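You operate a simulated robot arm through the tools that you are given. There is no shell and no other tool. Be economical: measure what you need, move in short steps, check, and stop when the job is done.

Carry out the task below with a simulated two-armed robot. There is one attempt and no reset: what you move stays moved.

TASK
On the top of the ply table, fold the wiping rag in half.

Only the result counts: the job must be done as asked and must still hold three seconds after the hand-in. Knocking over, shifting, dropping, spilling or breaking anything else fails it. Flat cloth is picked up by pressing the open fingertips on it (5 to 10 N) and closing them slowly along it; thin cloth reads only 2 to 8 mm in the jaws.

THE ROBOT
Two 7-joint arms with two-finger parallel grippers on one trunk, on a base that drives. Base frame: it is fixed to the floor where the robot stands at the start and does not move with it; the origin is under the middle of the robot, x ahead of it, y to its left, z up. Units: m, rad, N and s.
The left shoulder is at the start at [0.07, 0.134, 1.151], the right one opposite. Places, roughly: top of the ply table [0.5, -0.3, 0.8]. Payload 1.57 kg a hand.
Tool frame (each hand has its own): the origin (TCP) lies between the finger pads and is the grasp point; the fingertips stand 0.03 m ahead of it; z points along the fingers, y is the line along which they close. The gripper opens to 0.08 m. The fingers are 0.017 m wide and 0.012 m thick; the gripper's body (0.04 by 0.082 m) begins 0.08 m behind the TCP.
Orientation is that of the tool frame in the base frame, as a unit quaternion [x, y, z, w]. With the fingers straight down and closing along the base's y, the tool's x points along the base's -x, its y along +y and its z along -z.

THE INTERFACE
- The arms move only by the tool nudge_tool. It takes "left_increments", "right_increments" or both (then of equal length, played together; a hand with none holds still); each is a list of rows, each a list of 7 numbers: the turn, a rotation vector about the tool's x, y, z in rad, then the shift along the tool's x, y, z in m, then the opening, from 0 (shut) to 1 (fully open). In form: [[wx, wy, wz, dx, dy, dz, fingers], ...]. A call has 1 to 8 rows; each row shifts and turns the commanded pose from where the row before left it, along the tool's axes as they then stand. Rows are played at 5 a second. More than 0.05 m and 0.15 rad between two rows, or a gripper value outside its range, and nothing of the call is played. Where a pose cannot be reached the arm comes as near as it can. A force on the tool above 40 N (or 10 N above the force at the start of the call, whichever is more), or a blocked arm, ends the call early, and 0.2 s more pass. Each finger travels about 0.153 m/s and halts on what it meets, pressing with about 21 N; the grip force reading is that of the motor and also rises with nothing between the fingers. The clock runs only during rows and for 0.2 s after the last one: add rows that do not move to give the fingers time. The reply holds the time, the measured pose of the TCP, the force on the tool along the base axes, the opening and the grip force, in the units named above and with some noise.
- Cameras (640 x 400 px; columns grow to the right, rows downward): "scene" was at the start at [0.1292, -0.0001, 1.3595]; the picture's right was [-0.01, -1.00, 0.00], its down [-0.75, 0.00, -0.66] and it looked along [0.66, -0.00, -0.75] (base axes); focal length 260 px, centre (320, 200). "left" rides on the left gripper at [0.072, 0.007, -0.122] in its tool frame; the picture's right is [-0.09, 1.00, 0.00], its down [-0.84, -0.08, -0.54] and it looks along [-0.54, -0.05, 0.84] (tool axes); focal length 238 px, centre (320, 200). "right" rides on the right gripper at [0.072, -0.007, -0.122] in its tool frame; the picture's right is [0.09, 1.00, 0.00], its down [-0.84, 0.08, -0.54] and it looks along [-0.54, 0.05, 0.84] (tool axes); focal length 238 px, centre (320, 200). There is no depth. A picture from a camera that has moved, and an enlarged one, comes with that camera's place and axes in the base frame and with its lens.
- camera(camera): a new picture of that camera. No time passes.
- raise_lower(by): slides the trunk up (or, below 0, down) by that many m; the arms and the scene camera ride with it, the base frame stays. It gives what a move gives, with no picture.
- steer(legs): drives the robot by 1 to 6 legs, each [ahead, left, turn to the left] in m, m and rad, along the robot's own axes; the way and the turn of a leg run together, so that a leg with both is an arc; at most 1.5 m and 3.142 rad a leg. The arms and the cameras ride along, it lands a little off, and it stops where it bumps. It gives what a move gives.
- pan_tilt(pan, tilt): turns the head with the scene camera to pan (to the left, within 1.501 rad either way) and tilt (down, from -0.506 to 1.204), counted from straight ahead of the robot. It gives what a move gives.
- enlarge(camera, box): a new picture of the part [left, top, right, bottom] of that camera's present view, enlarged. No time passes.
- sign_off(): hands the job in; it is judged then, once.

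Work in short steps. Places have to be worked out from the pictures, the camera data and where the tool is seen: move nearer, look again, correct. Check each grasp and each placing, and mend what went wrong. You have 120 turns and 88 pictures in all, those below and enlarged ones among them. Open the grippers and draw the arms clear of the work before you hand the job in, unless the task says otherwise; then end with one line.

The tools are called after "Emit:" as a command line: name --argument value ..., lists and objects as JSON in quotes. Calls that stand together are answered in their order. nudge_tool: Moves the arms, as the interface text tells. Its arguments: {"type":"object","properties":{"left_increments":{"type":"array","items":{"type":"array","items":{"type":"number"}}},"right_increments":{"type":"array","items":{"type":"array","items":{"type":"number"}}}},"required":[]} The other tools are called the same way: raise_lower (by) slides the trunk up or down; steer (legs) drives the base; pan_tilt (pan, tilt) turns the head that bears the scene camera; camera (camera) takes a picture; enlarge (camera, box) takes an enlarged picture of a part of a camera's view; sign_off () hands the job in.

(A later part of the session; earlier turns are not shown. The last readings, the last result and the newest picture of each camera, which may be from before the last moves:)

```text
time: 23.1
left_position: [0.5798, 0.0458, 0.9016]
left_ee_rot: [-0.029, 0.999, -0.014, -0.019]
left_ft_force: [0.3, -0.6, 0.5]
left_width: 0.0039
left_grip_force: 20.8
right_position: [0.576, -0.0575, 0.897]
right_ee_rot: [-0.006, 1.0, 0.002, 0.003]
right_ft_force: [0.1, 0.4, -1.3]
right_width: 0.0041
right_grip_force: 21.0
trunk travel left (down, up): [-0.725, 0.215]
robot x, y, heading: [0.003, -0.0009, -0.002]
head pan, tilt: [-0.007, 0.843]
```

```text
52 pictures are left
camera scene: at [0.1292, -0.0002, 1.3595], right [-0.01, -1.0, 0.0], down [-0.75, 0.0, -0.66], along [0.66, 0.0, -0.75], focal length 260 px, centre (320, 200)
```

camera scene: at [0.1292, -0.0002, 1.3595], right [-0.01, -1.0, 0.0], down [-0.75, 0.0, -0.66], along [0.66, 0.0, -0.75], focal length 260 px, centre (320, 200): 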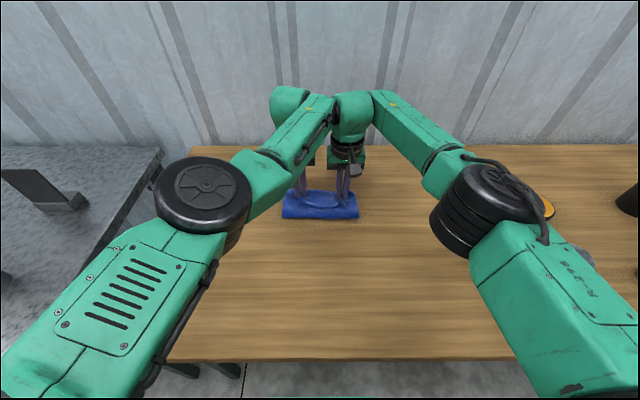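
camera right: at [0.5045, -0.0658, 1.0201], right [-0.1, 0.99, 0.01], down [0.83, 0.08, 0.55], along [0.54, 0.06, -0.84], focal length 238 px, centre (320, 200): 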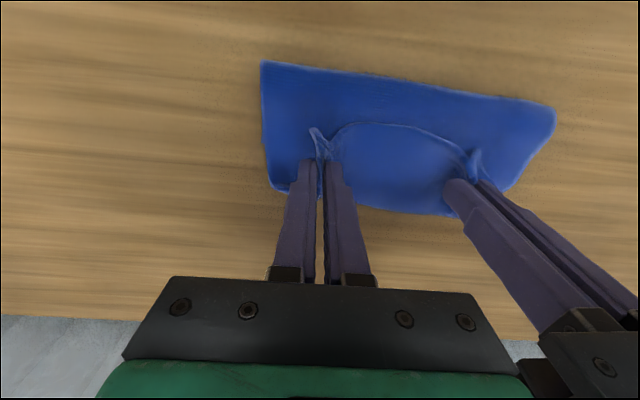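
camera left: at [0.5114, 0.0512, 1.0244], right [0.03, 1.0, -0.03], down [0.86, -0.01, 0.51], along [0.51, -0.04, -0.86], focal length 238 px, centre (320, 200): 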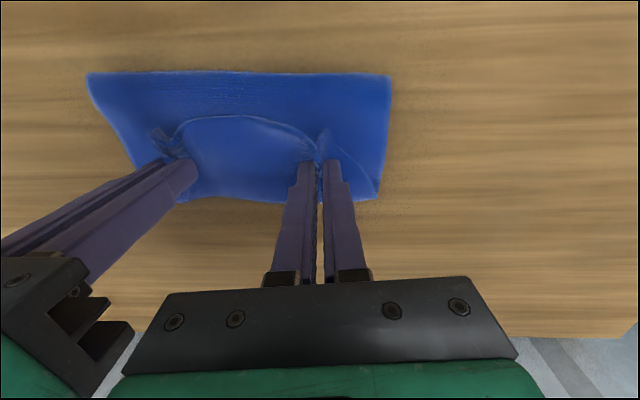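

The crease is at x≈0.52 and the far edge at about 0.61. I'll go slightly further forward, lower to just above the lower layer, then open the fingers gently.

Emit:
nudge_tool --left_increments '[[0, 0, 0, -0.005, 0, 0.006, 0], [0, 0, 0, -0.005, 0, 0.005, 0], [0, 0, 0, 0, 0, 0, 0], [0, 0, 0, 0, 0, 0, 0.1], [0, 0, 0, 0, 0, 0, 0.2], [0, 0, 0, 0, 0, 0, 0.3], [0, 0, 0, 0, 0, 0, 0.3]]' --right_increments '[[0, 0, 0, -0.007, 0, 0.004, 0], [0, 0, 0, -0.007, 0, 0.003, 0], [0, 0, 0, 0, 0, 0, 0], [0, 0, 0, 0, 0, 0, 0.1], [0, 0, 0, 0, 0, 0, 0.2], [0, 0, 0, 0, 0, 0, 0.3], [0, 0, 0, 0, 0, 0, 0.3]]'

Emit:
camera --camera "right"

Emit:
camera --camera "left"

```text
time: 24.7
left_position: [0.5796, 0.054, 0.8975]
left_ee_rot: [-0.045, 0.999, -0.011, -0.024]
left_ft_force: [0.2, 0.5, 0.1]
left_width: 0.0239
left_grip_force: 0.1
left hand out of reach, approached as far as the arm can: row 1, 2
right_position: [0.5877, -0.0559, 0.8909]
right_ee_rot: [-0.008, 1.0, 0.003, 0.004]
right_ft_force: [0.1, 0.1, 1.2]
right_width: 0.0238
right_grip_force: 0.0
trunk travel left (down, up): [-0.725, 0.215]
robot x, y, heading: [0.0008, -0.0029, 0.003]
head pan, tilt: [-0.007, 0.843]
```

```text
51 pictures are left
camera right: at [0.5163, -0.0635, 1.0131], right [-0.11, 0.99, 0.01], down [0.83, 0.09, 0.55], along [0.54, 0.07, -0.84], focal length 238 px, centre (320, 200)
```

right: 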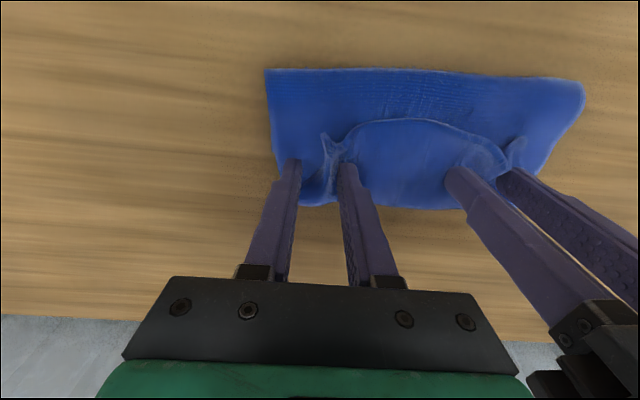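

```text
50 pictures are left
camera left: at [0.5125, 0.0568, 1.0212], right [0.0, 1.0, -0.03], down [0.86, 0.01, 0.5], along [0.5, -0.02, -0.86], focal length 238 px, centre (320, 200)
```

left: 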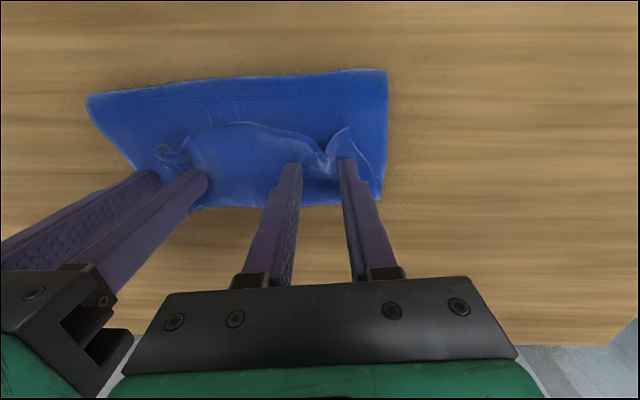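

Released. The former near edge is curled back as a flap on top. I'll lift straight up and then back a little to see how it settles.

Emit:
nudge_tool --left_increments '[[0, 0, 0, 0, 0, -0.01, 0.3], [0, 0, 0, 0, 0, -0.02, 0.3], [0, 0, 0, 0, 0, -0.03, 0.3], [0, 0, 0, 0.02, 0.02, -0.03, 0.3], [0, 0, 0, 0.03, 0.03, 0, 0.3], [0, 0, 0, 0.03, 0.03, 0, 0.3], [0, 0, 0, 0.03, 0.03, 0, 0.3], [0, 0, 0, 0.0, 0, 0, 0.3]]' --right_increments '[[0, 0, 0, 0, 0, -0.01, 0.3], [0, 0, 0, 0, 0, -0.02, 0.3], [0, 0, 0, 0, 0, -0.03, 0.3], [0, 0, 0, 0.02, -0.02, -0.03, 0.3], [0, 0, 0, 0.03, -0.03, 0, 0.3], [0, 0, 0, 0.03, -0.03, 0, 0.3], [0, 0, 0, 0.03, -0.03, 0, 0.3], [0, 0, 0, 0.0, 0, 0, 0.3]]'

Emit:
enlarge --camera "scene" --box '[220, 140, 420, 265]'

Emit:
camera --camera "scene"

```text
time: 26.5
left_position: [0.5837, 0.0737, 0.9847]
left_ee_rot: [-0.023, 0.999, -0.014, -0.02]
left_ft_force: [0.3, 0.1, -0.1]
left_width: 0.0244
left_grip_force: 0.1
left hand out of reach, approached as far as the arm can: row 1, 4, 5, 6, 7
right_position: [0.4801, -0.1688, 0.9822]
right_ee_rot: [-0.008, 1.0, 0.003, 0.003]
right_ft_force: [0.1, 0.1, 0.0]
right_width: 0.024
right_grip_force: 0.1
trunk travel left (down, up): [-0.725, 0.215]
robot x, y, heading: [-0.001, 0.0007, -0.003]
head pan, tilt: [-0.007, 0.843]
```

```text
3.20 times, centred on (320, 202) of scene
camera zoom: at [0.1303, 0.0009, 1.3594], right [-0.01, -1.0, 0.0], down [-0.75, 0.0, -0.66], along [0.66, 0.0, -0.75], focal length 833 px, centre (320, 192)
```

zoom: 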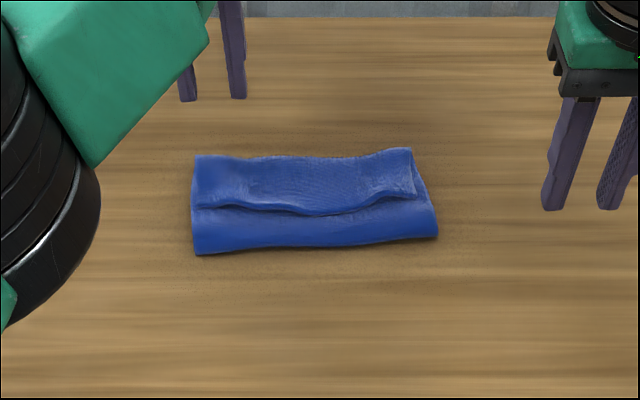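

```text
48 pictures are left
camera scene: at [0.1303, 0.0009, 1.3594], right [-0.01, -1.0, 0.0], down [-0.75, 0.0, -0.66], along [0.66, 0.0, -0.75], focal length 260 px, centre (320, 200)
```

scene: 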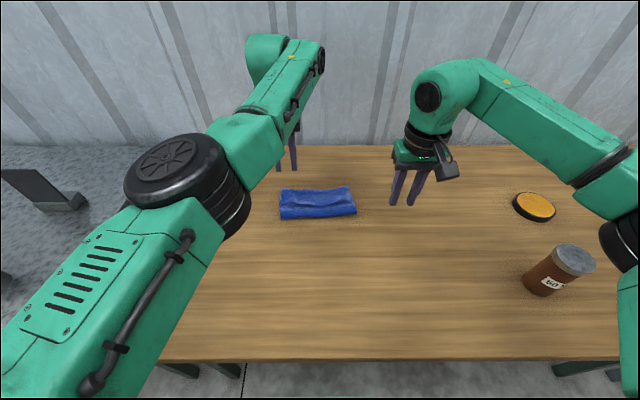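

The fold is roughly in half, but the top layer's last few centimetres are curled back as a flap with its edge at x≈0.55. First I'll free the left arm from its stretched pose by raising it and moving it outward.

Emit:
nudge_tool --left_increments '[[0, 0, 0, 0.02, 0, -0.03, 0.3], [0, 0, 0, 0.02, 0, -0.03, 0.3], [0, 0, 0, 0.03, 0.02, -0.02, 0.3], [0, 0, 0, 0.03, 0.02, 0, 0.3], [0, 0, 0, 0.03, 0.02, 0, 0.3], [0, 0, 0, 0, 0, 0, 0.3], [0, 0, 0, 0.0, 0, 0, 0.3]]'

Emit:
camera --camera "scene"

```text
time: 28.1
left_position: [0.5727, 0.0685, 1.0492]
left_ee_rot: [-0.023, 0.999, -0.014, -0.021]
left_ft_force: [0.3, -0.1, -0.8]
left_width: 0.0239
left_grip_force: 0.0
left hand out of reach, approached as far as the arm can: row 1, 2, 3, 4, 5
right_position: [0.481, -0.1694, 0.9826]
right_ee_rot: [-0.009, 1.0, 0.004, 0.003]
right_ft_force: [0.2, -0.1, -0.1]
right_width: 0.0243
right_grip_force: 0.1
trunk travel left (down, up): [-0.725, 0.215]
robot x, y, heading: [0.0019, -0.0013, 0.003]
head pan, tilt: [-0.007, 0.843]
```

```text
47 pictures are left
camera scene: at [0.1294, -0.0002, 1.3595], right [-0.01, -1.0, 0.0], down [-0.75, 0.0, -0.66], along [0.66, 0.0, -0.75], focal length 260 px, centre (320, 200)
```

scene: 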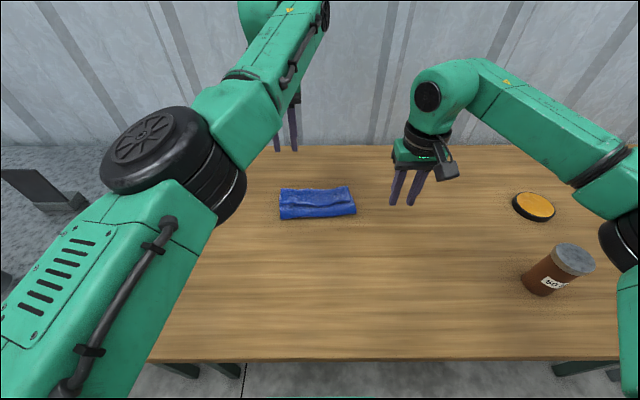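

The left arm still resists retracting. I'll try a plain pull-back in larger steps.

Emit:
nudge_tool --left_increments '[[0, 0, 0, 0.045, 0, 0, 0.3], [0, 0, 0, 0.045, 0, 0, 0.3], [0, 0, 0, 0.045, 0, 0, 0.3], [0, 0, 0, 0, 0, 0, 0.3], [0, 0, 0, 0.0, 0, 0, 0.3]]'

```text
time: 29.3
left_position: [0.5605, 0.0422, 1.0742]
left_ee_rot: [-0.023, 0.999, -0.013, -0.021]
left_ft_force: [0.3, 0.4, -0.7]
left_width: 0.0239
left_grip_force: 0.0
left hand out of reach, approached as far as the arm can: row 1, 2, 3
right_position: [0.4803, -0.171, 0.9825]
right_ee_rot: [-0.008, 1.0, 0.005, 0.004]
right_ft_force: [-0.1, -0.3, 0.2]
right_width: 0.024
right_grip_force: 0.1
trunk travel left (down, up): [-0.725, 0.215]
robot x, y, heading: [-0.0016, -0.001, -0.002]
head pan, tilt: [-0.007, 0.843]
```

It behaves like an arm straightened onto its elbow limit. I'll move it sideways with some yaw to get off that pose.

Emit:
nudge_tool --left_increments '[[0, 0, 0.1, 0, 0.04, 0, 0.3], [0, 0, 0.1, 0, 0.04, 0, 0.3], [0, 0, 0.1, 0, 0.04, 0, 0.3], [0, 0, 0.1, 0, 0.04, 0, 0.3], [0, 0, 0, 0.0, 0, 0, 0.3]]'

Emit:
camera --camera "scene"

```text
time: 30.5
left_position: [0.5821, 0.1883, 1.072]
left_ee_rot: [0.177, 0.984, -0.016, -0.017]
left_ft_force: [0.0, -0.6, -0.2]
left_width: 0.0239
left_grip_force: 0.1
left hand out of reach, approached as far as the arm can: row 1
right_position: [0.4801, -0.1704, 0.9814]
right_ee_rot: [-0.008, 1.0, 0.005, 0.004]
right_ft_force: [0.3, 0.0, 0.3]
right_width: 0.0239
right_grip_force: 0.1
trunk travel left (down, up): [-0.725, 0.215]
robot x, y, heading: [0.0028, -0.0017, 0.004]
head pan, tilt: [-0.007, 0.843]
```

```text
46 pictures are left
camera scene: at [0.1286, -0.0016, 1.3596], right [-0.01, -1.0, 0.0], down [-0.75, 0.01, -0.67], along [0.67, 0.0, -0.75], focal length 260 px, centre (320, 200)
```

scene: 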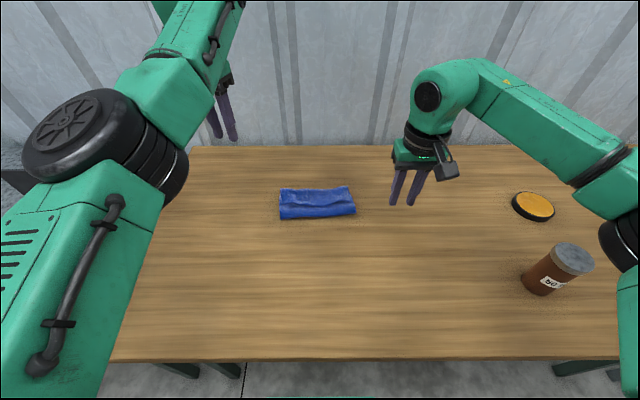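

Rows 2–4 reached their goals, so it's moving again. Now I'll try pulling back.

Emit:
nudge_tool --left_increments '[[0, 0, -0.1, 0.03, 0, 0, 0.3], [0, 0, -0.1, 0.03, 0, 0, 0.3], [0, 0, -0.1, 0.03, 0, 0, 0.3], [0, 0, -0.05, 0.03, 0, 0, 0.3], [0, 0, 0, 0.0, 0, 0, 0.3]]'

Emit:
enlarge --camera "scene" --box '[260, 170, 380, 245]'

```text
time: 31.7
left_position: [0.4931, 0.2429, 1.0762]
left_ee_rot: [-0.008, 0.999, -0.023, -0.027]
left_ft_force: [-0.3, -0.2, -0.4]
left_width: 0.0242
left_grip_force: 0.0
left hand out of reach, approached as far as the arm can: row 1, 3, 4
right_position: [0.4806, -0.1682, 0.9826]
right_ee_rot: [-0.009, 1.0, 0.005, 0.003]
right_ft_force: [0.3, 0.3, 1.1]
right_width: 0.0239
right_grip_force: 0.0
trunk travel left (down, up): [-0.725, 0.215]
robot x, y, heading: [-0.0012, 0.0014, -0.007]
head pan, tilt: [-0.007, 0.843]
```

```text
5.33 times, centred on (320, 208) of scene
camera zoom: at [0.1291, -0.0006, 1.3596], right [-0.01, -1.0, 0.0], down [-0.75, 0.01, -0.67], along [0.67, 0.0, -0.75], focal length 1388 px, centre (320, 160)
```

zoom: 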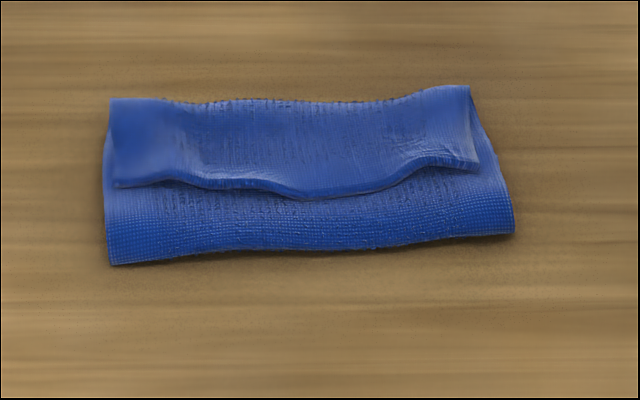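

The left arm is free again. The flap is about 5 cm long and the crease isn't at the middle, so I plan to pull the flap back open and refold with a better grasp. More reach would help, so I'll check the clearance in front of the base.

Emit:
pan_tilt --pan 0 --tilt 1.204

Emit:
camera --camera "scene"

```text
time: 32.5
left_position: [0.4932, 0.2429, 1.0788]
left_ee_rot: [-0.006, 0.999, -0.025, -0.025]
left_ft_force: [-0.6, -1.1, 0.0]
left_width: 0.0237
left_grip_force: 0.1
right_position: [0.4804, -0.1689, 0.982]
right_ee_rot: [-0.009, 1.0, 0.004, 0.004]
right_ft_force: [0.7, 0.3, 0.2]
right_width: 0.024
right_grip_force: 0.0
trunk travel left (down, up): [-0.725, 0.215]
robot x, y, heading: [-0.0001, -0.0009, -0.002]
head pan, tilt: [0.0, 1.201]
```

```text
44 pictures are left
camera scene: at [0.107, 0.0004, 1.3353], right [0.0, -1.0, 0.0], down [-0.93, 0.0, -0.36], along [0.36, 0.0, -0.93], focal length 260 px, centre (320, 200)
```

scene: 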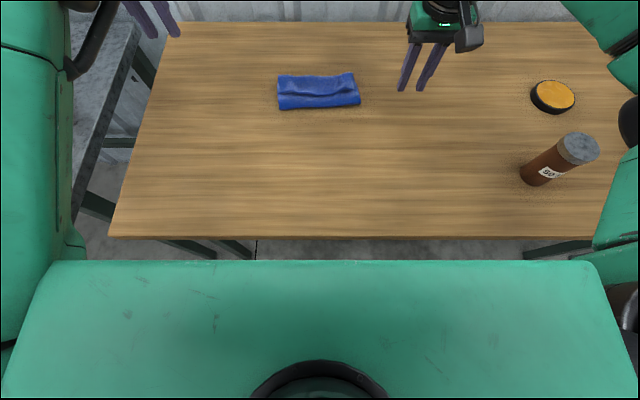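

The trunk front is only about 9 cm from the table edge, so I won't drive. I'll move both hands above the flap, levelled, to pinch it and pull it open toward the robot.

Emit:
nudge_tool --left_increments '[[-0.025, -0.025, 0.006, -0.0099, -0.0229, 0.021, 0.5], [-0.025, -0.025, 0.006, -0.0099, -0.0229, 0.021, 0.5], [0, 0, 0, -0.0099, -0.0229, 0.021, 0.5], [0, 0, 0, -0.0099, -0.0229, 0.021, 0.5], [0, 0, 0, -0.0099, -0.0229, 0.021, 0.5], [0, 0, 0, -0.0099, -0.0229, 0.021, 0.5], [0, 0, 0, -0.0099, -0.0229, 0.021, 0.5], [0, 0, 0, -0.0099, -0.0229, 0.021, 0.5]]' --right_increments '[[0, 0, 0.009, -0.0124, 0.0159, 0.009, 0.5], [0, 0, 0.009, -0.0124, 0.0159, 0.009, 0.5], [0, 0, 0, -0.0124, 0.0159, 0.009, 0.5], [0, 0, 0, -0.0124, 0.0159, 0.009, 0.5], [0, 0, 0, -0.0124, 0.0159, 0.009, 0.5], [0, 0, 0, -0.0124, 0.0159, 0.009, 0.5], [0, 0, 0, -0.0124, 0.0159, 0.009, 0.5], [0, 0, 0, -0.0124, 0.0159, 0.009, 0.5]]'

Emit:
camera --camera "left"

Emit:
camera --camera "right"

```text
time: 34.3
left_position: [0.5442, 0.2163, 1.0502]
left_ee_rot: [0.008, 1.0, 0.008, 0.004]
left_ft_force: [-1.8, 0.6, -0.3]
left_width: 0.0402
left_grip_force: 0.1
left hand out of reach, approached as far as the arm can: row 1, 2, 3, 4, 5, 6, 7, 8
right_position: [0.5801, -0.0396, 0.9098]
right_ee_rot: [-0.001, 1.0, 0.002, 0.004]
right_ft_force: [0.1, 1.2, -0.4]
right_width: 0.0399
right_grip_force: 0.1
trunk travel left (down, up): [-0.725, 0.215]
robot x, y, heading: [-0.0039, 0.001, 0.001]
head pan, tilt: [0.0, 1.201]
```

```text
43 pictures are left
camera left: at [0.471, 0.2215, 1.17], right [0.11, 0.99, 0.02], down [0.83, -0.1, 0.55], along [0.55, -0.05, -0.84], focal length 238 px, centre (320, 200)
```

left: 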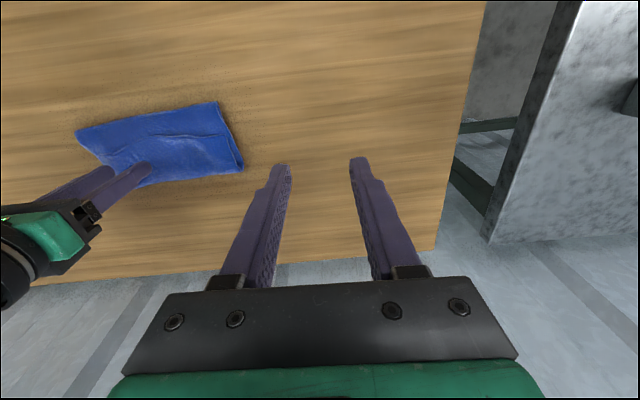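

```text
42 pictures are left
camera right: at [0.5083, -0.047, 1.0315], right [-0.09, 1.0, 0.01], down [0.83, 0.08, 0.55], along [0.54, 0.06, -0.84], focal length 238 px, centre (320, 200)
```

right: 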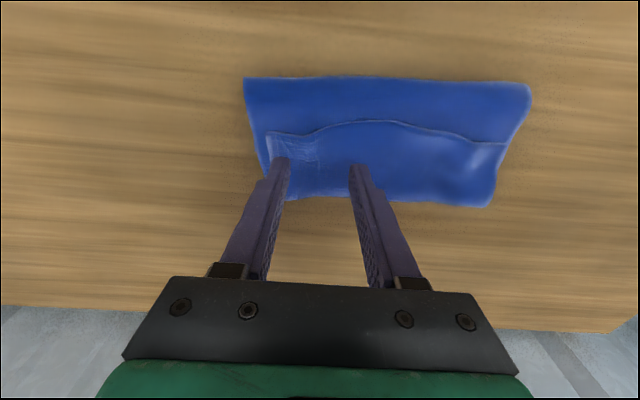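

The right hand is in place, but the left arm is still hitting a joint limit. I'll look at its posture before recovering it.

Emit:
pan_tilt --pan 0.4 --tilt 0.6

Emit:
camera --camera "scene"

```text
time: 35.3
left_position: [0.5437, 0.2148, 1.0511]
left_ee_rot: [0.009, 1.0, 0.009, 0.004]
left_ft_force: [-0.5, -0.2, 0.4]
left_width: 0.0401
left_grip_force: 0.0
right_position: [0.5793, -0.0418, 0.9105]
right_ee_rot: [0.0, 1.0, 0.004, 0.004]
right_ft_force: [0.4, -0.1, 0.0]
right_width: 0.0401
right_grip_force: 0.0
trunk travel left (down, up): [-0.725, 0.215]
robot x, y, heading: [-0.001, 0.0018, 0.0]
head pan, tilt: [0.4, 0.6]
```

```text
41 pictures are left
camera scene: at [0.1324, 0.0348, 1.3798], right [0.39, -0.92, 0.0], down [-0.52, -0.22, -0.82], along [0.76, 0.32, -0.57], focal length 260 px, centre (320, 200)
```

scene: 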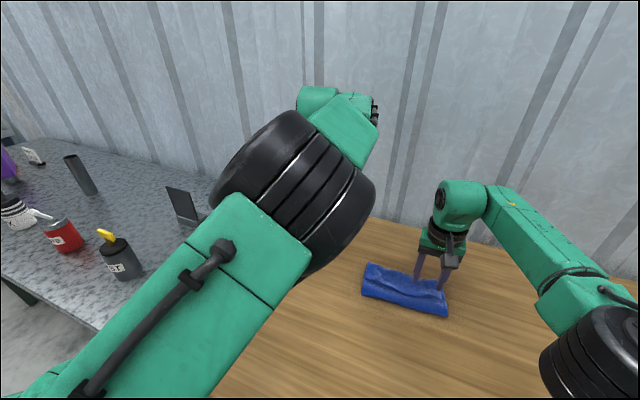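

The left elbow has swung up high. I'll draw the left hand in close and low, so the posture can relax to a normal bend.

Emit:
nudge_tool --left_increments '[[0, 0, 0, 0.03, 0.005, 0, 0.5], [0, 0, 0, 0.03, 0.005, 0, 0.5], [0, 0, 0, 0.03, 0.005, 0, 0.5], [0, 0, 0, 0.03, 0.005, 0, 0.5], [0, 0, 0, 0.03, 0.005, 0, 0.5], [0, 0, 0, 0.03, 0.005, 0, 0.5], [0, 0, 0, 0, 0, 0, 0.5]]'

Emit:
camera --camera "scene"

```text
time: 36.9
left_position: [0.4116, 0.3147, 1.0591]
left_ee_rot: [-0.001, 1.0, -0.001, 0.006]
left_ft_force: [0.9, -1.5, 0.6]
left_width: 0.04
left_grip_force: 0.1
left hand out of reach, approached as far as the arm can: row 1, 2, 3, 4, 5, 6
right_position: [0.58, -0.0418, 0.9094]
right_ee_rot: [-0.001, 1.0, 0.004, 0.002]
right_ft_force: [0.8, -0.1, 0.2]
right_width: 0.0402
right_grip_force: 0.1
trunk travel left (down, up): [-0.725, 0.215]
robot x, y, heading: [-0.0008, -0.0002, 0.002]
head pan, tilt: [0.4, 0.6]
```

```text
40 pictures are left
camera scene: at [0.1329, 0.0347, 1.3798], right [0.39, -0.92, 0.0], down [-0.52, -0.22, -0.82], along [0.76, 0.32, -0.57], focal length 260 px, centre (320, 200)
```

scene: 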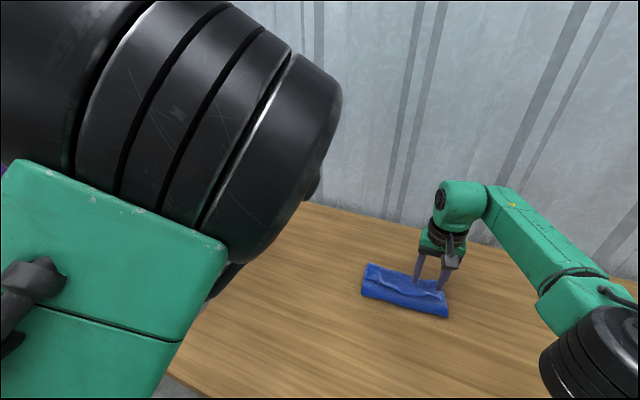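

Earlier, positive yaw eased the limit, so I'll turn the left hand about its own axis.

Emit:
nudge_tool --left_increments '[[0, 0, 0.14, 0, 0, 0, 0.5], [0, 0, 0.14, 0, 0, 0, 0.5], [0, 0, 0.14, 0, 0, 0, 0.5], [0, 0, 0.14, 0, 0, 0, 0.5], [0, 0, 0.14, 0, 0, 0, 0.5], [0, 0, 0.14, 0, 0, 0, 0.5], [0, 0, 0.14, 0, 0, 0, 0.5], [0, 0, 0, 0, 0, 0, 0.5]]'

Emit:
camera --camera "scene"

```text
time: 38.7
left_position: [0.4121, 0.315, 1.0608]
left_ee_rot: [0.472, 0.881, 0.003, 0.007]
left_ft_force: [0.1, -0.1, 0.8]
left_width: 0.04
left_grip_force: 0.0
right_position: [0.5797, -0.0414, 0.9096]
right_ee_rot: [0.0, 1.0, 0.004, 0.004]
right_ft_force: [0.2, -0.6, -0.5]
right_width: 0.04
right_grip_force: 0.1
trunk travel left (down, up): [-0.725, 0.215]
robot x, y, heading: [-0.0016, 0.0006, -0.005]
head pan, tilt: [0.4, 0.6]
```

```text
39 pictures are left
camera scene: at [0.1324, 0.0348, 1.3799], right [0.39, -0.92, 0.0], down [-0.52, -0.22, -0.82], along [0.76, 0.32, -0.57], focal length 260 px, centre (320, 200)
```

scene: 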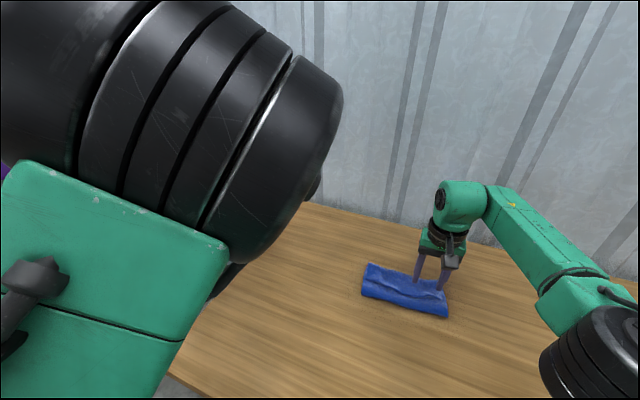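

The yaw was reached without trouble. Now I'll test moving the left hand down and slightly outward from here.

Emit:
nudge_tool --left_increments '[[0, 0, 0, 0, 0, 0.03, 0.5], [0, 0, 0, 0, 0, 0.03, 0.5], [0, 0, 0, 0, 0, 0.03, 0.5], [0, 0, 0, -0.025, -0.0166, 0, 0.5], [0, 0, 0, -0.025, -0.0166, 0, 0.5], [0, 0, 0, -0.025, -0.0166, 0, 0.5], [0, 0, 0, 0, 0, 0, 0.5]]'

Emit:
camera --camera "scene"

```text
time: 40.3
left_position: [0.4323, 0.3097, 0.9676]
left_ee_rot: [0.471, 0.882, 0.004, 0.003]
left_ft_force: [-0.3, 0.3, -0.1]
left_width: 0.0399
left_grip_force: 0.1
left hand out of reach, approached as far as the arm can: row 4, 5, 6
right_position: [0.5797, -0.0407, 0.9104]
right_ee_rot: [0.001, 1.0, 0.004, 0.003]
right_ft_force: [0.2, -0.1, -0.2]
right_width: 0.04
right_grip_force: 0.0
trunk travel left (down, up): [-0.725, 0.215]
robot x, y, heading: [0.0025, -0.0004, -0.001]
head pan, tilt: [0.4, 0.6]
```

```text
38 pictures are left
camera scene: at [0.132, 0.0349, 1.3799], right [0.39, -0.92, 0.0], down [-0.52, -0.22, -0.83], along [0.76, 0.32, -0.56], focal length 260 px, centre (320, 200)
```

scene: 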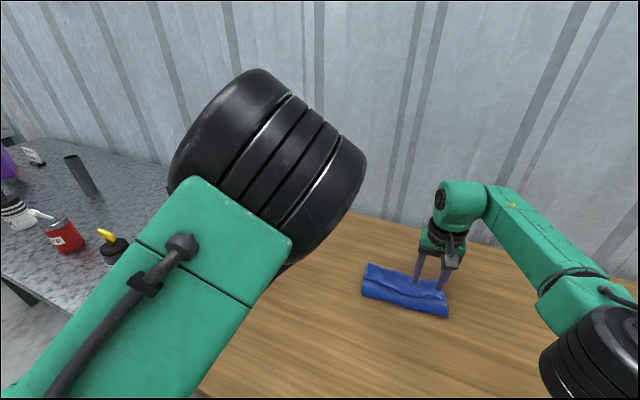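

Downward motion is free but inward motion is blocked. I'll try a loop — out, back, then in — to let the redundant elbow swing down.

Emit:
nudge_tool --left_increments '[[0, 0, 0, 0.025, 0.0166, 0, 0.5], [0, 0, 0, 0.025, 0.0166, 0, 0.5], [0, 0, 0, 0.0166, -0.025, 0, 0.5], [0, 0, 0, 0.0166, -0.025, 0, 0.5], [0, 0, 0, 0.0166, -0.025, 0, 0.5], [0, 0, 0, 0.0166, -0.025, 0, 0.5], [0, 0, 0, 0.0166, -0.025, 0, 0.5], [0, 0, 0, 0, 0, 0, 0.5]]'

Emit:
camera --camera "scene"

```text
time: 42.1
left_position: [0.2795, 0.3706, 0.9627]
left_ee_rot: [0.47, 0.883, 0.002, -0.001]
left_ft_force: [0.3, -0.1, -0.3]
left_width: 0.0401
left_grip_force: 0.1
right_position: [0.5789, -0.0416, 0.9102]
right_ee_rot: [-0.001, 1.0, 0.005, 0.003]
right_ft_force: [0.9, 0.1, -0.5]
right_width: 0.0401
right_grip_force: 0.0
trunk travel left (down, up): [-0.725, 0.215]
robot x, y, heading: [0.0033, -0.0005, 0.002]
head pan, tilt: [0.4, 0.6]
```

```text
37 pictures are left
camera scene: at [0.133, 0.0348, 1.3798], right [0.39, -0.92, 0.0], down [-0.52, -0.22, -0.82], along [0.76, 0.32, -0.57], focal length 260 px, centre (320, 200)
```

scene: 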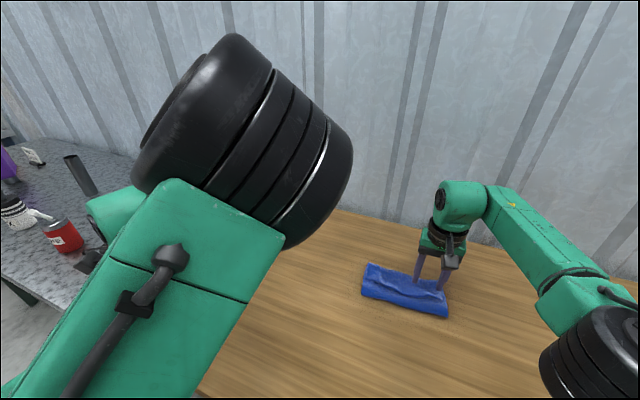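

All rows were reached. Now I'll try moving inward close to the body.

Emit:
nudge_tool --left_increments '[[0, 0, 0, -0.025, -0.0166, 0, 0.5], [0, 0, 0, -0.025, -0.0166, 0, 0.5], [0, 0, 0, -0.025, -0.0166, 0, 0.5], [0, 0, 0, -0.025, -0.0166, 0, 0.5], [0, 0, 0, -0.025, -0.0166, 0, 0.5], [0, 0, 0, 0, 0, 0, 0.5]]'

Emit:
camera --camera "scene"

```text
time: 43.5
left_position: [0.2793, 0.3262, 0.9529]
left_ee_rot: [0.474, 0.881, 0.004, 0.009]
left_ft_force: [-0.1, 0.5, 0.3]
left_width: 0.0401
left_grip_force: 0.0
left hand out of reach, approached as far as the arm can: row 2, 3, 4, 5
right_position: [0.5797, -0.0413, 0.9094]
right_ee_rot: [0.0, 1.0, 0.004, 0.003]
right_ft_force: [0.1, -0.4, -0.2]
right_width: 0.04
right_grip_force: 0.1
trunk travel left (down, up): [-0.725, 0.215]
robot x, y, heading: [0.0023, -0.0027, 0.002]
head pan, tilt: [0.4, 0.6]
```

```text
36 pictures are left
camera scene: at [0.1323, 0.035, 1.3799], right [0.39, -0.92, 0.0], down [-0.52, -0.22, -0.82], along [0.76, 0.32, -0.57], focal length 260 px, centre (320, 200)
```

scene: 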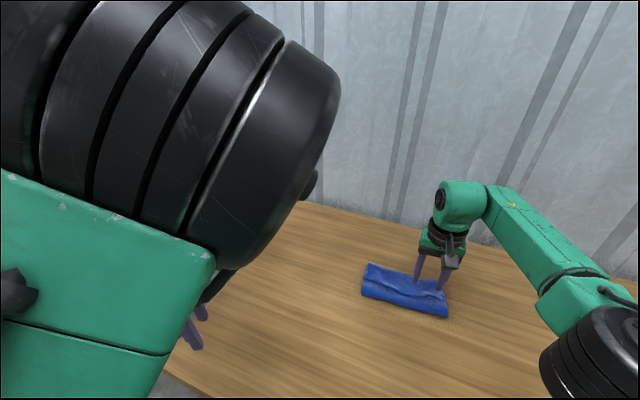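

I'll leave the left arm parked and work with the right hand alone. First I'll move the left back to its free spot, and lower the right hand over the middle of the flap to pinch it and pull it open toward me.

Emit:
nudge_tool --left_increments '[[0, 0, 0, 0.025, 0.0166, 0, 0.5], [0, 0, 0, 0.015, 0.01, 0, 0.5], [0, 0, 0, 0, 0, 0, 0.5], [0, 0, 0, 0, 0, 0, 0.5], [0, 0, 0, 0, 0, 0, 0.5]]' --right_increments '[[0, 0, 0, 0.006, 0.025, 0, 0.5], [0, 0, 0, 0.006, 0.025, 0, 0.5], [0, 0, 0, 0, 0, 0.01, 0.5], [0, 0, 0, 0, 0, 0.005, 0.5], [0, 0, 0, 0, 0, 0.0, 0.5]]'

Emit:
camera --camera "right"

```text
time: 44.7
left_position: [0.2787, 0.3768, 0.9549]
left_ee_rot: [0.478, 0.878, 0.011, 0.001]
left_ft_force: [-0.4, 0.3, 0.2]
left_width: 0.0401
left_grip_force: 0.0
right_position: [0.5666, 0.0094, 0.8952]
right_ee_rot: [0.0, 1.0, 0.004, 0.004]
right_ft_force: [0.4, -0.8, -0.2]
right_width: 0.0405
right_grip_force: 0.0
trunk travel left (down, up): [-0.725, 0.215]
robot x, y, heading: [0.0042, -0.0028, 0.005]
head pan, tilt: [0.4, 0.6]
```

```text
35 pictures are left
camera right: at [0.4951, 0.0023, 1.0174], right [-0.09, 1.0, 0.01], down [0.83, 0.07, 0.55], along [0.55, 0.06, -0.84], focal length 238 px, centre (320, 200)
```

right: 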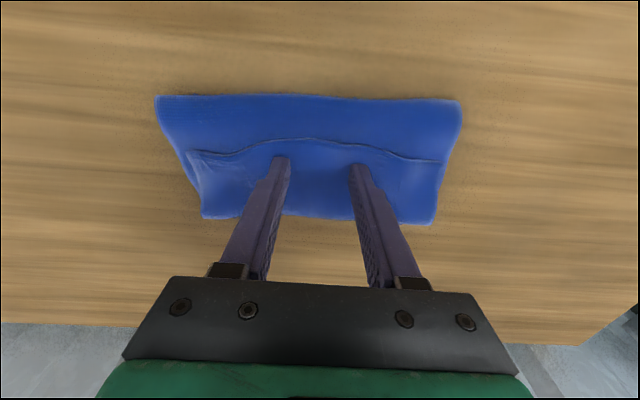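

The fingers straddle the flap just behind its edge. I'll lower gently into contact.

Emit:
nudge_tool --right_increments '[[0, 0, 0, 0, 0, 0.002, 0.5], [0, 0, 0, 0, 0, 0.002, 0.5], [0, 0, 0, 0, 0, 0.001, 0.5], [0, 0, 0, 0, 0, 0.001, 0.5], [0, 0, 0, 0, 0, 0.001, 0.5], [0, 0, 0, 0, 0, 0, 0.5]]'

```text
time: 46.1
left_position: [0.2777, 0.3767, 0.9561]
left_ee_rot: [0.478, 0.878, 0.012, 0.002]
left_ft_force: [-0.1, -0.5, -0.2]
left_width: 0.04
left_grip_force: 0.0
right_position: [0.5667, 0.0097, 0.8894]
right_ee_rot: [0.0, 1.0, 0.005, 0.004]
right_ft_force: [-1.2, 1.0, 7.6]
right_width: 0.0402
right_grip_force: 0.1
trunk travel left (down, up): [-0.725, 0.215]
robot x, y, heading: [-0.0036, -0.0003, -0.003]
head pan, tilt: [0.4, 0.6]
```

Force is 7.6 N, so I'll close slowly.

Emit:
nudge_tool --right_increments '[[0, 0, 0, 0, 0, 0, 0.44], [0, 0, 0, 0, 0, 0, 0.37], [0, 0, 0, 0, 0, 0, 0.3], [0, 0, 0, 0, 0, 0, 0.23], [0, 0, 0, 0, 0, 0, 0.16], [0, 0, 0, 0, 0, 0, 0.08], [0, 0, 0, 0, 0, 0, 0.0], [0, 0, 0, 0, 0, 0, 0.0]]'

Emit:
camera --camera "right"

```text
time: 47.9
left_position: [0.278, 0.3743, 0.9563]
left_ee_rot: [0.477, 0.879, 0.012, 0.0]
left_ft_force: [0.5, 0.5, 0.4]
left_width: 0.0401
left_grip_force: 0.2
right_position: [0.566, 0.0093, 0.8894]
right_ee_rot: [0.0, 1.0, 0.003, 0.004]
right_ft_force: [0.3, 0.1, 8.5]
right_width: 0.0049
right_grip_force: 20.7
trunk travel left (down, up): [-0.725, 0.215]
robot x, y, heading: [0.0038, 0.0014, 0.0]
head pan, tilt: [0.4, 0.6]
```

```text
34 pictures are left
camera right: at [0.4944, 0.0022, 1.011], right [-0.09, 1.0, 0.01], down [0.83, 0.07, 0.55], along [0.55, 0.06, -0.84], focal length 238 px, centre (320, 200)
```

right: 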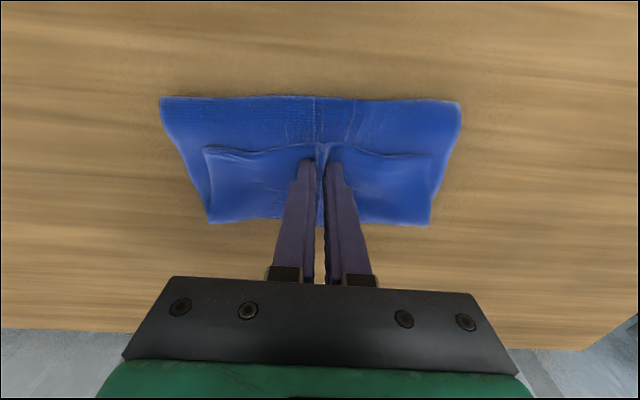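

It holds about 5 mm. I'll lift and carry it back toward the robot to unfold.

Emit:
nudge_tool --right_increments '[[0, 0, 0, 0, 0, -0.02, 0], [0, 0, 0, 0.01, 0, -0.025, 0], [0, 0, 0, 0.02, 0, -0.025, 0], [0, 0, 0, 0.025, 0, -0.01, 0], [0, 0, 0, 0.025, 0, 0, 0], [0, 0, 0, 0.025, 0, 0, 0], [0, 0, 0, 0.025, 0, 0.01, 0], [0, 0, 0, 0, 0, 0, 0]]'

Emit:
pan_tilt --pan 0 --tilt 0.9

Emit:
camera --camera "scene"

Emit:
camera --camera "right"

```text
time: 49.7
left_position: [0.2797, 0.3754, 0.9542]
left_ee_rot: [0.478, 0.878, 0.013, 0.0]
left_ft_force: [0.8, 0.6, -0.2]
left_width: 0.0401
left_grip_force: 0.0
right_position: [0.436, 0.0088, 0.9567]
right_ee_rot: [0.0, 1.0, 0.003, 0.002]
right_ft_force: [-0.4, -0.4, 0.1]
right_width: 0.005
right_grip_force: 21.1
trunk travel left (down, up): [-0.725, 0.215]
robot x, y, heading: [0.0026, 0.0001, -0.001]
head pan, tilt: [0.4, 0.6]
```

```text
time: 50.6
left_position: [0.2785, 0.3754, 0.9554]
left_ee_rot: [0.478, 0.878, 0.012, 0.0]
left_ft_force: [0.0, 0.0, 0.5]
left_width: 0.0398
left_grip_force: 0.0
right_position: [0.4345, 0.0102, 0.9569]
right_ee_rot: [0.0, 1.0, 0.004, 0.004]
right_ft_force: [-0.1, -0.6, 0.1]
right_width: 0.0047
right_grip_force: 20.9
trunk travel left (down, up): [-0.725, 0.215]
robot x, y, heading: [-0.0003, 0.001, 0.003]
head pan, tilt: [0.0, 0.901]
```

```text
33 pictures are left
camera scene: at [0.1263, 0.0005, 1.3552], right [0.0, -1.0, 0.0], down [-0.78, 0.0, -0.62], along [0.62, 0.0, -0.78], focal length 260 px, centre (320, 200)
```

scene: 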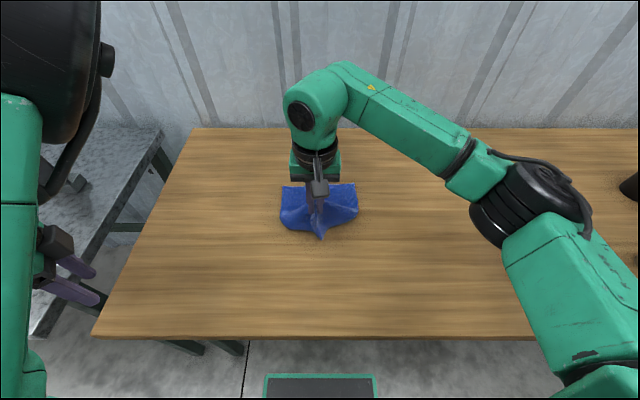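

```text
32 pictures are left
camera right: at [0.3642, 0.0021, 1.0789], right [-0.09, 1.0, 0.01], down [0.83, 0.07, 0.55], along [0.54, 0.06, -0.84], focal length 238 px, centre (320, 200)
```

right: 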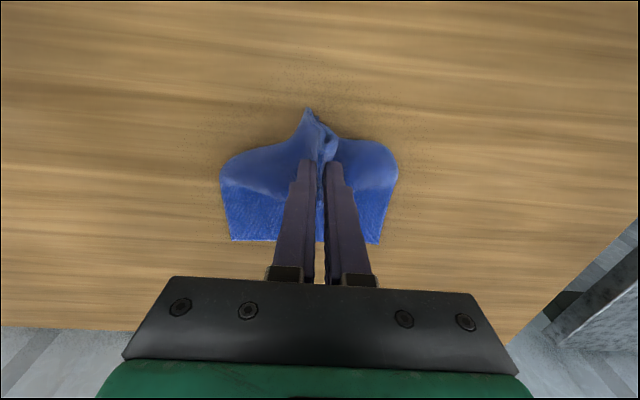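

It is opening, with the corners drooping. I'll continue back and down, dragging a bit so the cloth straightens toward the robot.

Emit:
nudge_tool --right_increments '[[0, 0, 0, 0.02, 0, 0.01, 0], [0, 0, 0, 0.02, 0, 0.015, 0], [0, 0, 0, 0.02, 0, 0.015, 0], [0, 0, 0, 0.02, 0, 0.012, 0], [0, 0, 0, 0.02, 0, 0.01, 0], [0, 0, 0, 0.01, 0, 0.0, 0], [0, 0, 0, 0, 0, 0, 0]]'

Emit:
enlarge --camera "scene" --box '[220, 160, 420, 285]'

Emit:
camera --camera "right"

```text
time: 52.2
left_position: [0.2804, 0.3756, 0.9551]
left_ee_rot: [0.479, 0.878, 0.012, 0.001]
left_ft_force: [1.2, 0.6, 0.2]
left_width: 0.0399
left_grip_force: 0.0
right_position: [0.3282, 0.01, 0.8939]
right_ee_rot: [0.001, 1.0, 0.004, 0.002]
right_ft_force: [0.4, 0.6, -0.9]
right_width: 0.005
right_grip_force: 21.1
trunk travel left (down, up): [-0.725, 0.215]
robot x, y, heading: [-0.0019, -0.0011, -0.003]
head pan, tilt: [0.0, 0.901]
```

```text
3.20 times, centred on (320, 222) of scene
camera zoom: at [0.1265, 0.0004, 1.3551], right [0.0, -1.0, 0.0], down [-0.78, 0.0, -0.62], along [0.62, 0.0, -0.78], focal length 833 px, centre (320, 128)
```

zoom: 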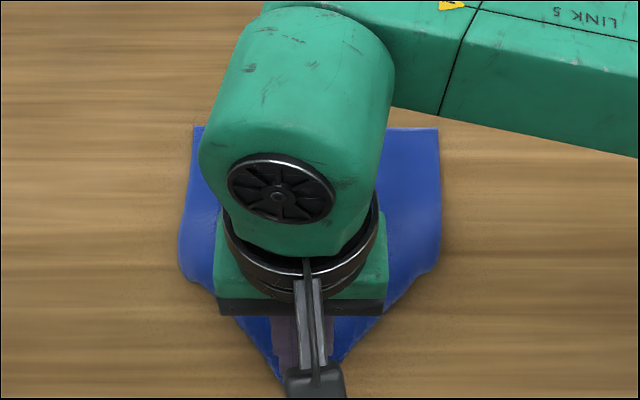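

```text
30 pictures are left
camera right: at [0.2568, 0.0029, 1.0163], right [-0.09, 1.0, 0.01], down [0.83, 0.07, 0.55], along [0.54, 0.06, -0.84], focal length 238 px, centre (320, 200)
```

right: 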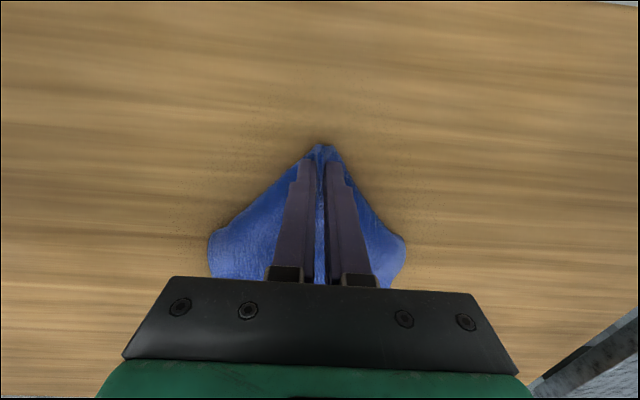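

The near corners are tucked under. I'll release and see whether they spring out.

Emit:
nudge_tool --right_increments '[[0, 0, 0, 0, 0, 0, 0.15], [0, 0, 0, 0, 0, 0, 0.4], [0, 0, 0, 0, 0, -0.03, 0.4], [0, 0, 0, 0, -0.03, -0.04, 0.4], [0, 0, 0, 0, -0.04, 0, 0.4], [0, 0, 0, 0, -0.045, 0, 0.4], [0, 0, 0, 0, -0.045, 0, 0.4], [0, 0, 0, 0, 0, 0, 0.4]]'

Emit:
enlarge --camera "scene" --box '[220, 160, 420, 285]'

```text
time: 54.0
left_position: [0.279, 0.3773, 0.9534]
left_ee_rot: [0.478, 0.878, 0.01, 0.0]
left_ft_force: [0.4, -0.5, -0.1]
left_width: 0.0402
left_grip_force: 0.0
right_position: [0.3293, -0.1499, 0.9655]
right_ee_rot: [-0.002, 1.0, 0.004, 0.003]
right_ft_force: [0.4, 0.8, 0.3]
right_width: 0.0319
right_grip_force: 0.1
trunk travel left (down, up): [-0.725, 0.215]
robot x, y, heading: [0.0004, -0.0009, 0.002]
head pan, tilt: [0.0, 0.901]
```

```text
3.20 times, centred on (320, 222) of scene
camera zoom: at [0.127, 0.0015, 1.3551], right [0.0, -1.0, 0.0], down [-0.78, 0.0, -0.62], along [0.62, 0.0, -0.78], focal length 833 px, centre (320, 128)
```

zoom: 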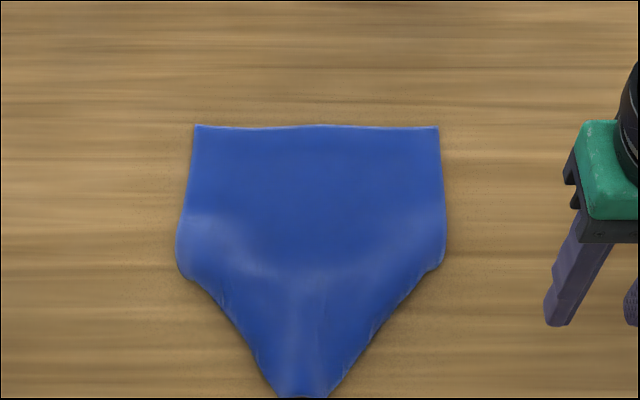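

The far half is flat with its far edge at x≈0.527, but both near corners are tucked under along diagonals. I'll untuck the right one by turning the right hand 45° and pinching the diagonal fold near (0.373, −0.043).

Emit:
nudge_tool --right_increments '[[0, 0, -0.14, -0.0147, 0.0357, 0.005, 0.5], [0, 0, -0.14, -0.0096, 0.037, 0.01, 0.5], [0, 0, -0.14, -0.0045, 0.038, 0.015, 0.5], [0, 0, -0.14, 0, 0, 0.015, 0.5], [0, 0, -0.14, 0, 0, 0.015, 0.5], [0, 0, -0.085, 0, 0, 0, 0.5], [0, 0, 0, 0, 0, 0, 0.5]]'

Emit:
camera --camera "right"

```text
time: 55.6
left_position: [0.2795, 0.375, 0.9559]
left_ee_rot: [0.478, 0.878, 0.012, 0.0]
left_ft_force: [0.5, -0.6, 0.6]
left_width: 0.0397
left_grip_force: 0.0
right_position: [0.341, -0.0396, 0.9048]
right_ee_rot: [-0.384, 0.923, 0.003, 0.004]
right_ft_force: [0.0, -0.8, -0.3]
right_width: 0.0401
right_grip_force: 0.0
trunk travel left (down, up): [-0.725, 0.215]
robot x, y, heading: [-0.0011, 0.0006, 0.001]
head pan, tilt: [0.0, 0.901]
```

```text
28 pictures are left
camera right: at [0.2951, -0.0954, 1.0262], right [-0.77, 0.64, 0.0], down [0.53, 0.64, 0.55], along [0.35, 0.42, -0.83], focal length 238 px, centre (320, 200)
```

right: 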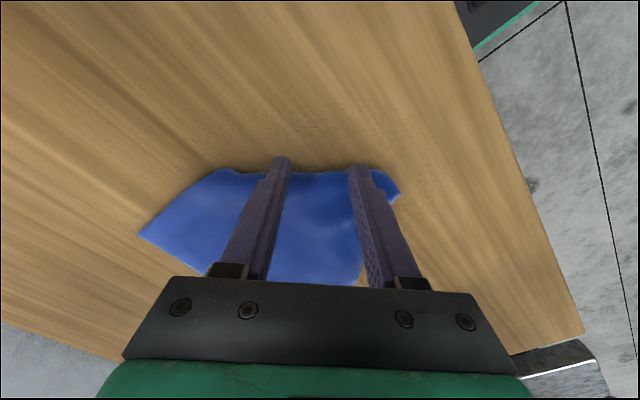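

I'm just at the fold line, so I'll shift ~2 cm inward along it and lower to contact.

Emit:
nudge_tool --right_increments '[[0, 0, 0, -0.0185, -0.0235, 0, 0.5], [0, 0, 0, 0, 0, 0.007, 0.5], [0, 0, 0, 0, 0, 0.005, 0.5], [0, 0, 0, 0, 0, 0.003, 0.5], [0, 0, 0, 0, 0, 0.002, 0.5], [0, 0, 0, 0, 0, 0.001, 0.5], [0, 0, 0, 0, 0, 0, 0.5]]'

```text
time: 57.2
left_position: [0.2778, 0.3751, 0.9555]
left_ee_rot: [0.478, 0.878, 0.013, 0.001]
left_ft_force: [-0.1, -0.2, 0.5]
left_width: 0.0398
left_grip_force: 0.0
right_position: [0.3707, -0.0426, 0.8868]
right_ee_rot: [-0.383, 0.924, 0.002, 0.004]
right_ft_force: [-0.4, -0.8, 5.9]
right_width: 0.0396
right_grip_force: 0.1
trunk travel left (down, up): [-0.725, 0.215]
robot x, y, heading: [0.0015, -0.0017, -0.001]
head pan, tilt: [0.0, 0.901]
```

Force is 5.9 N. I'll press 0.5 mm more and close slowly.

Emit:
nudge_tool --right_increments '[[0, 0, 0, 0, 0, 0.0005, 0.44], [0, 0, 0, 0, 0, 0, 0.37], [0, 0, 0, 0, 0, 0, 0.3], [0, 0, 0, 0, 0, 0, 0.23], [0, 0, 0, 0, 0, 0, 0.16], [0, 0, 0, 0, 0, 0, 0.08], [0, 0, 0, 0, 0, 0, 0.0], [0, 0, 0, 0, 0, 0, 0.0]]'

Emit:
camera --camera "right"

```text
time: 59.0
left_position: [0.2782, 0.3761, 0.956]
left_ee_rot: [0.478, 0.878, 0.012, 0.0]
left_ft_force: [0.2, 0.3, 0.2]
left_width: 0.0399
left_grip_force: 0.0
right_position: [0.3691, -0.0419, 0.8855]
right_ee_rot: [-0.383, 0.924, 0.003, 0.005]
right_ft_force: [-0.1, -0.1, 5.3]
right_width: 0.0002
right_grip_force: 20.8
trunk travel left (down, up): [-0.725, 0.215]
robot x, y, heading: [-0.0005, 0.0003, -0.001]
head pan, tilt: [0.0, 0.901]
```

```text
27 pictures are left
camera right: at [0.3236, -0.0978, 1.0081], right [-0.77, 0.64, 0.0], down [0.53, 0.64, 0.55], along [0.35, 0.42, -0.83], focal length 238 px, centre (320, 200)
```

right: 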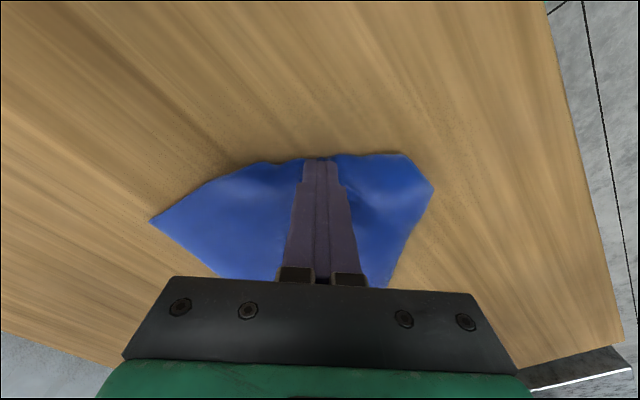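

It missed because the fingers were right at the fold edge. I'll lift, open wider, go 15 mm further in and press again.

Emit:
nudge_tool --right_increments '[[0, 0, 0, 0, 0, -0.015, 0.3], [0, 0, 0, -0.008, 0, 0, 0.6], [0, 0, 0, -0.008, 0, 0, 0.6], [0, 0, 0, 0, 0, 0.007, 0.6], [0, 0, 0, 0, 0, 0.005, 0.6], [0, 0, 0, 0, 0, 0.002, 0.6], [0, 0, 0, 0, 0, 0.001, 0.6], [0, 0, 0, 0, 0, 0, 0.6]]'

Emit:
camera --camera "right"

```text
time: 60.8
left_position: [0.278, 0.3759, 0.9553]
left_ee_rot: [0.478, 0.878, 0.012, 0.0]
left_ft_force: [0.6, -0.9, 0.1]
left_width: 0.0401
left_grip_force: 0.0
right_position: [0.3816, -0.0307, 0.8862]
right_ee_rot: [-0.383, 0.924, 0.003, 0.005]
right_ft_force: [-0.9, 0.4, 4.4]
right_width: 0.0479
right_grip_force: 0.0
trunk travel left (down, up): [-0.725, 0.215]
robot x, y, heading: [0.0014, -0.0002, -0.005]
head pan, tilt: [0.0, 0.901]
```

```text
26 pictures are left
camera right: at [0.3355, -0.0872, 1.0084], right [-0.77, 0.64, 0.0], down [0.53, 0.64, 0.55], along [0.35, 0.42, -0.83], focal length 238 px, centre (320, 200)
```

right: 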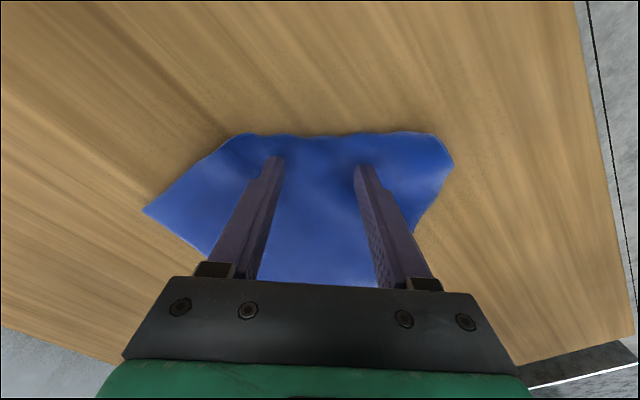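

Now the fingers are well on the cloth at 4.4 N. I'll press a touch more and close slowly.

Emit:
nudge_tool --right_increments '[[0, 0, 0, 0, 0, 0.001, 0.54], [0, 0, 0, 0, 0, 0.0005, 0.46], [0, 0, 0, 0, 0, 0, 0.38], [0, 0, 0, 0, 0, 0, 0.3], [0, 0, 0, 0, 0, 0, 0.22], [0, 0, 0, 0, 0, 0, 0.12], [0, 0, 0, 0, 0, 0, 0.0], [0, 0, 0, 0, 0, 0, 0.0]]'

```text
time: 62.6
left_position: [0.2777, 0.3765, 0.9559]
left_ee_rot: [0.478, 0.878, 0.013, 0.002]
left_ft_force: [-0.1, 0.4, -0.4]
left_width: 0.0399
left_grip_force: 0.0
right_position: [0.3793, -0.0317, 0.8861]
right_ee_rot: [-0.382, 0.924, 0.002, 0.005]
right_ft_force: [-1.4, 2.7, 18.7]
right_width: 0.0086
right_grip_force: 20.8
trunk travel left (down, up): [-0.725, 0.215]
robot x, y, heading: [0.0023, 0.0014, -0.005]
head pan, tilt: [0.0, 0.901]
```

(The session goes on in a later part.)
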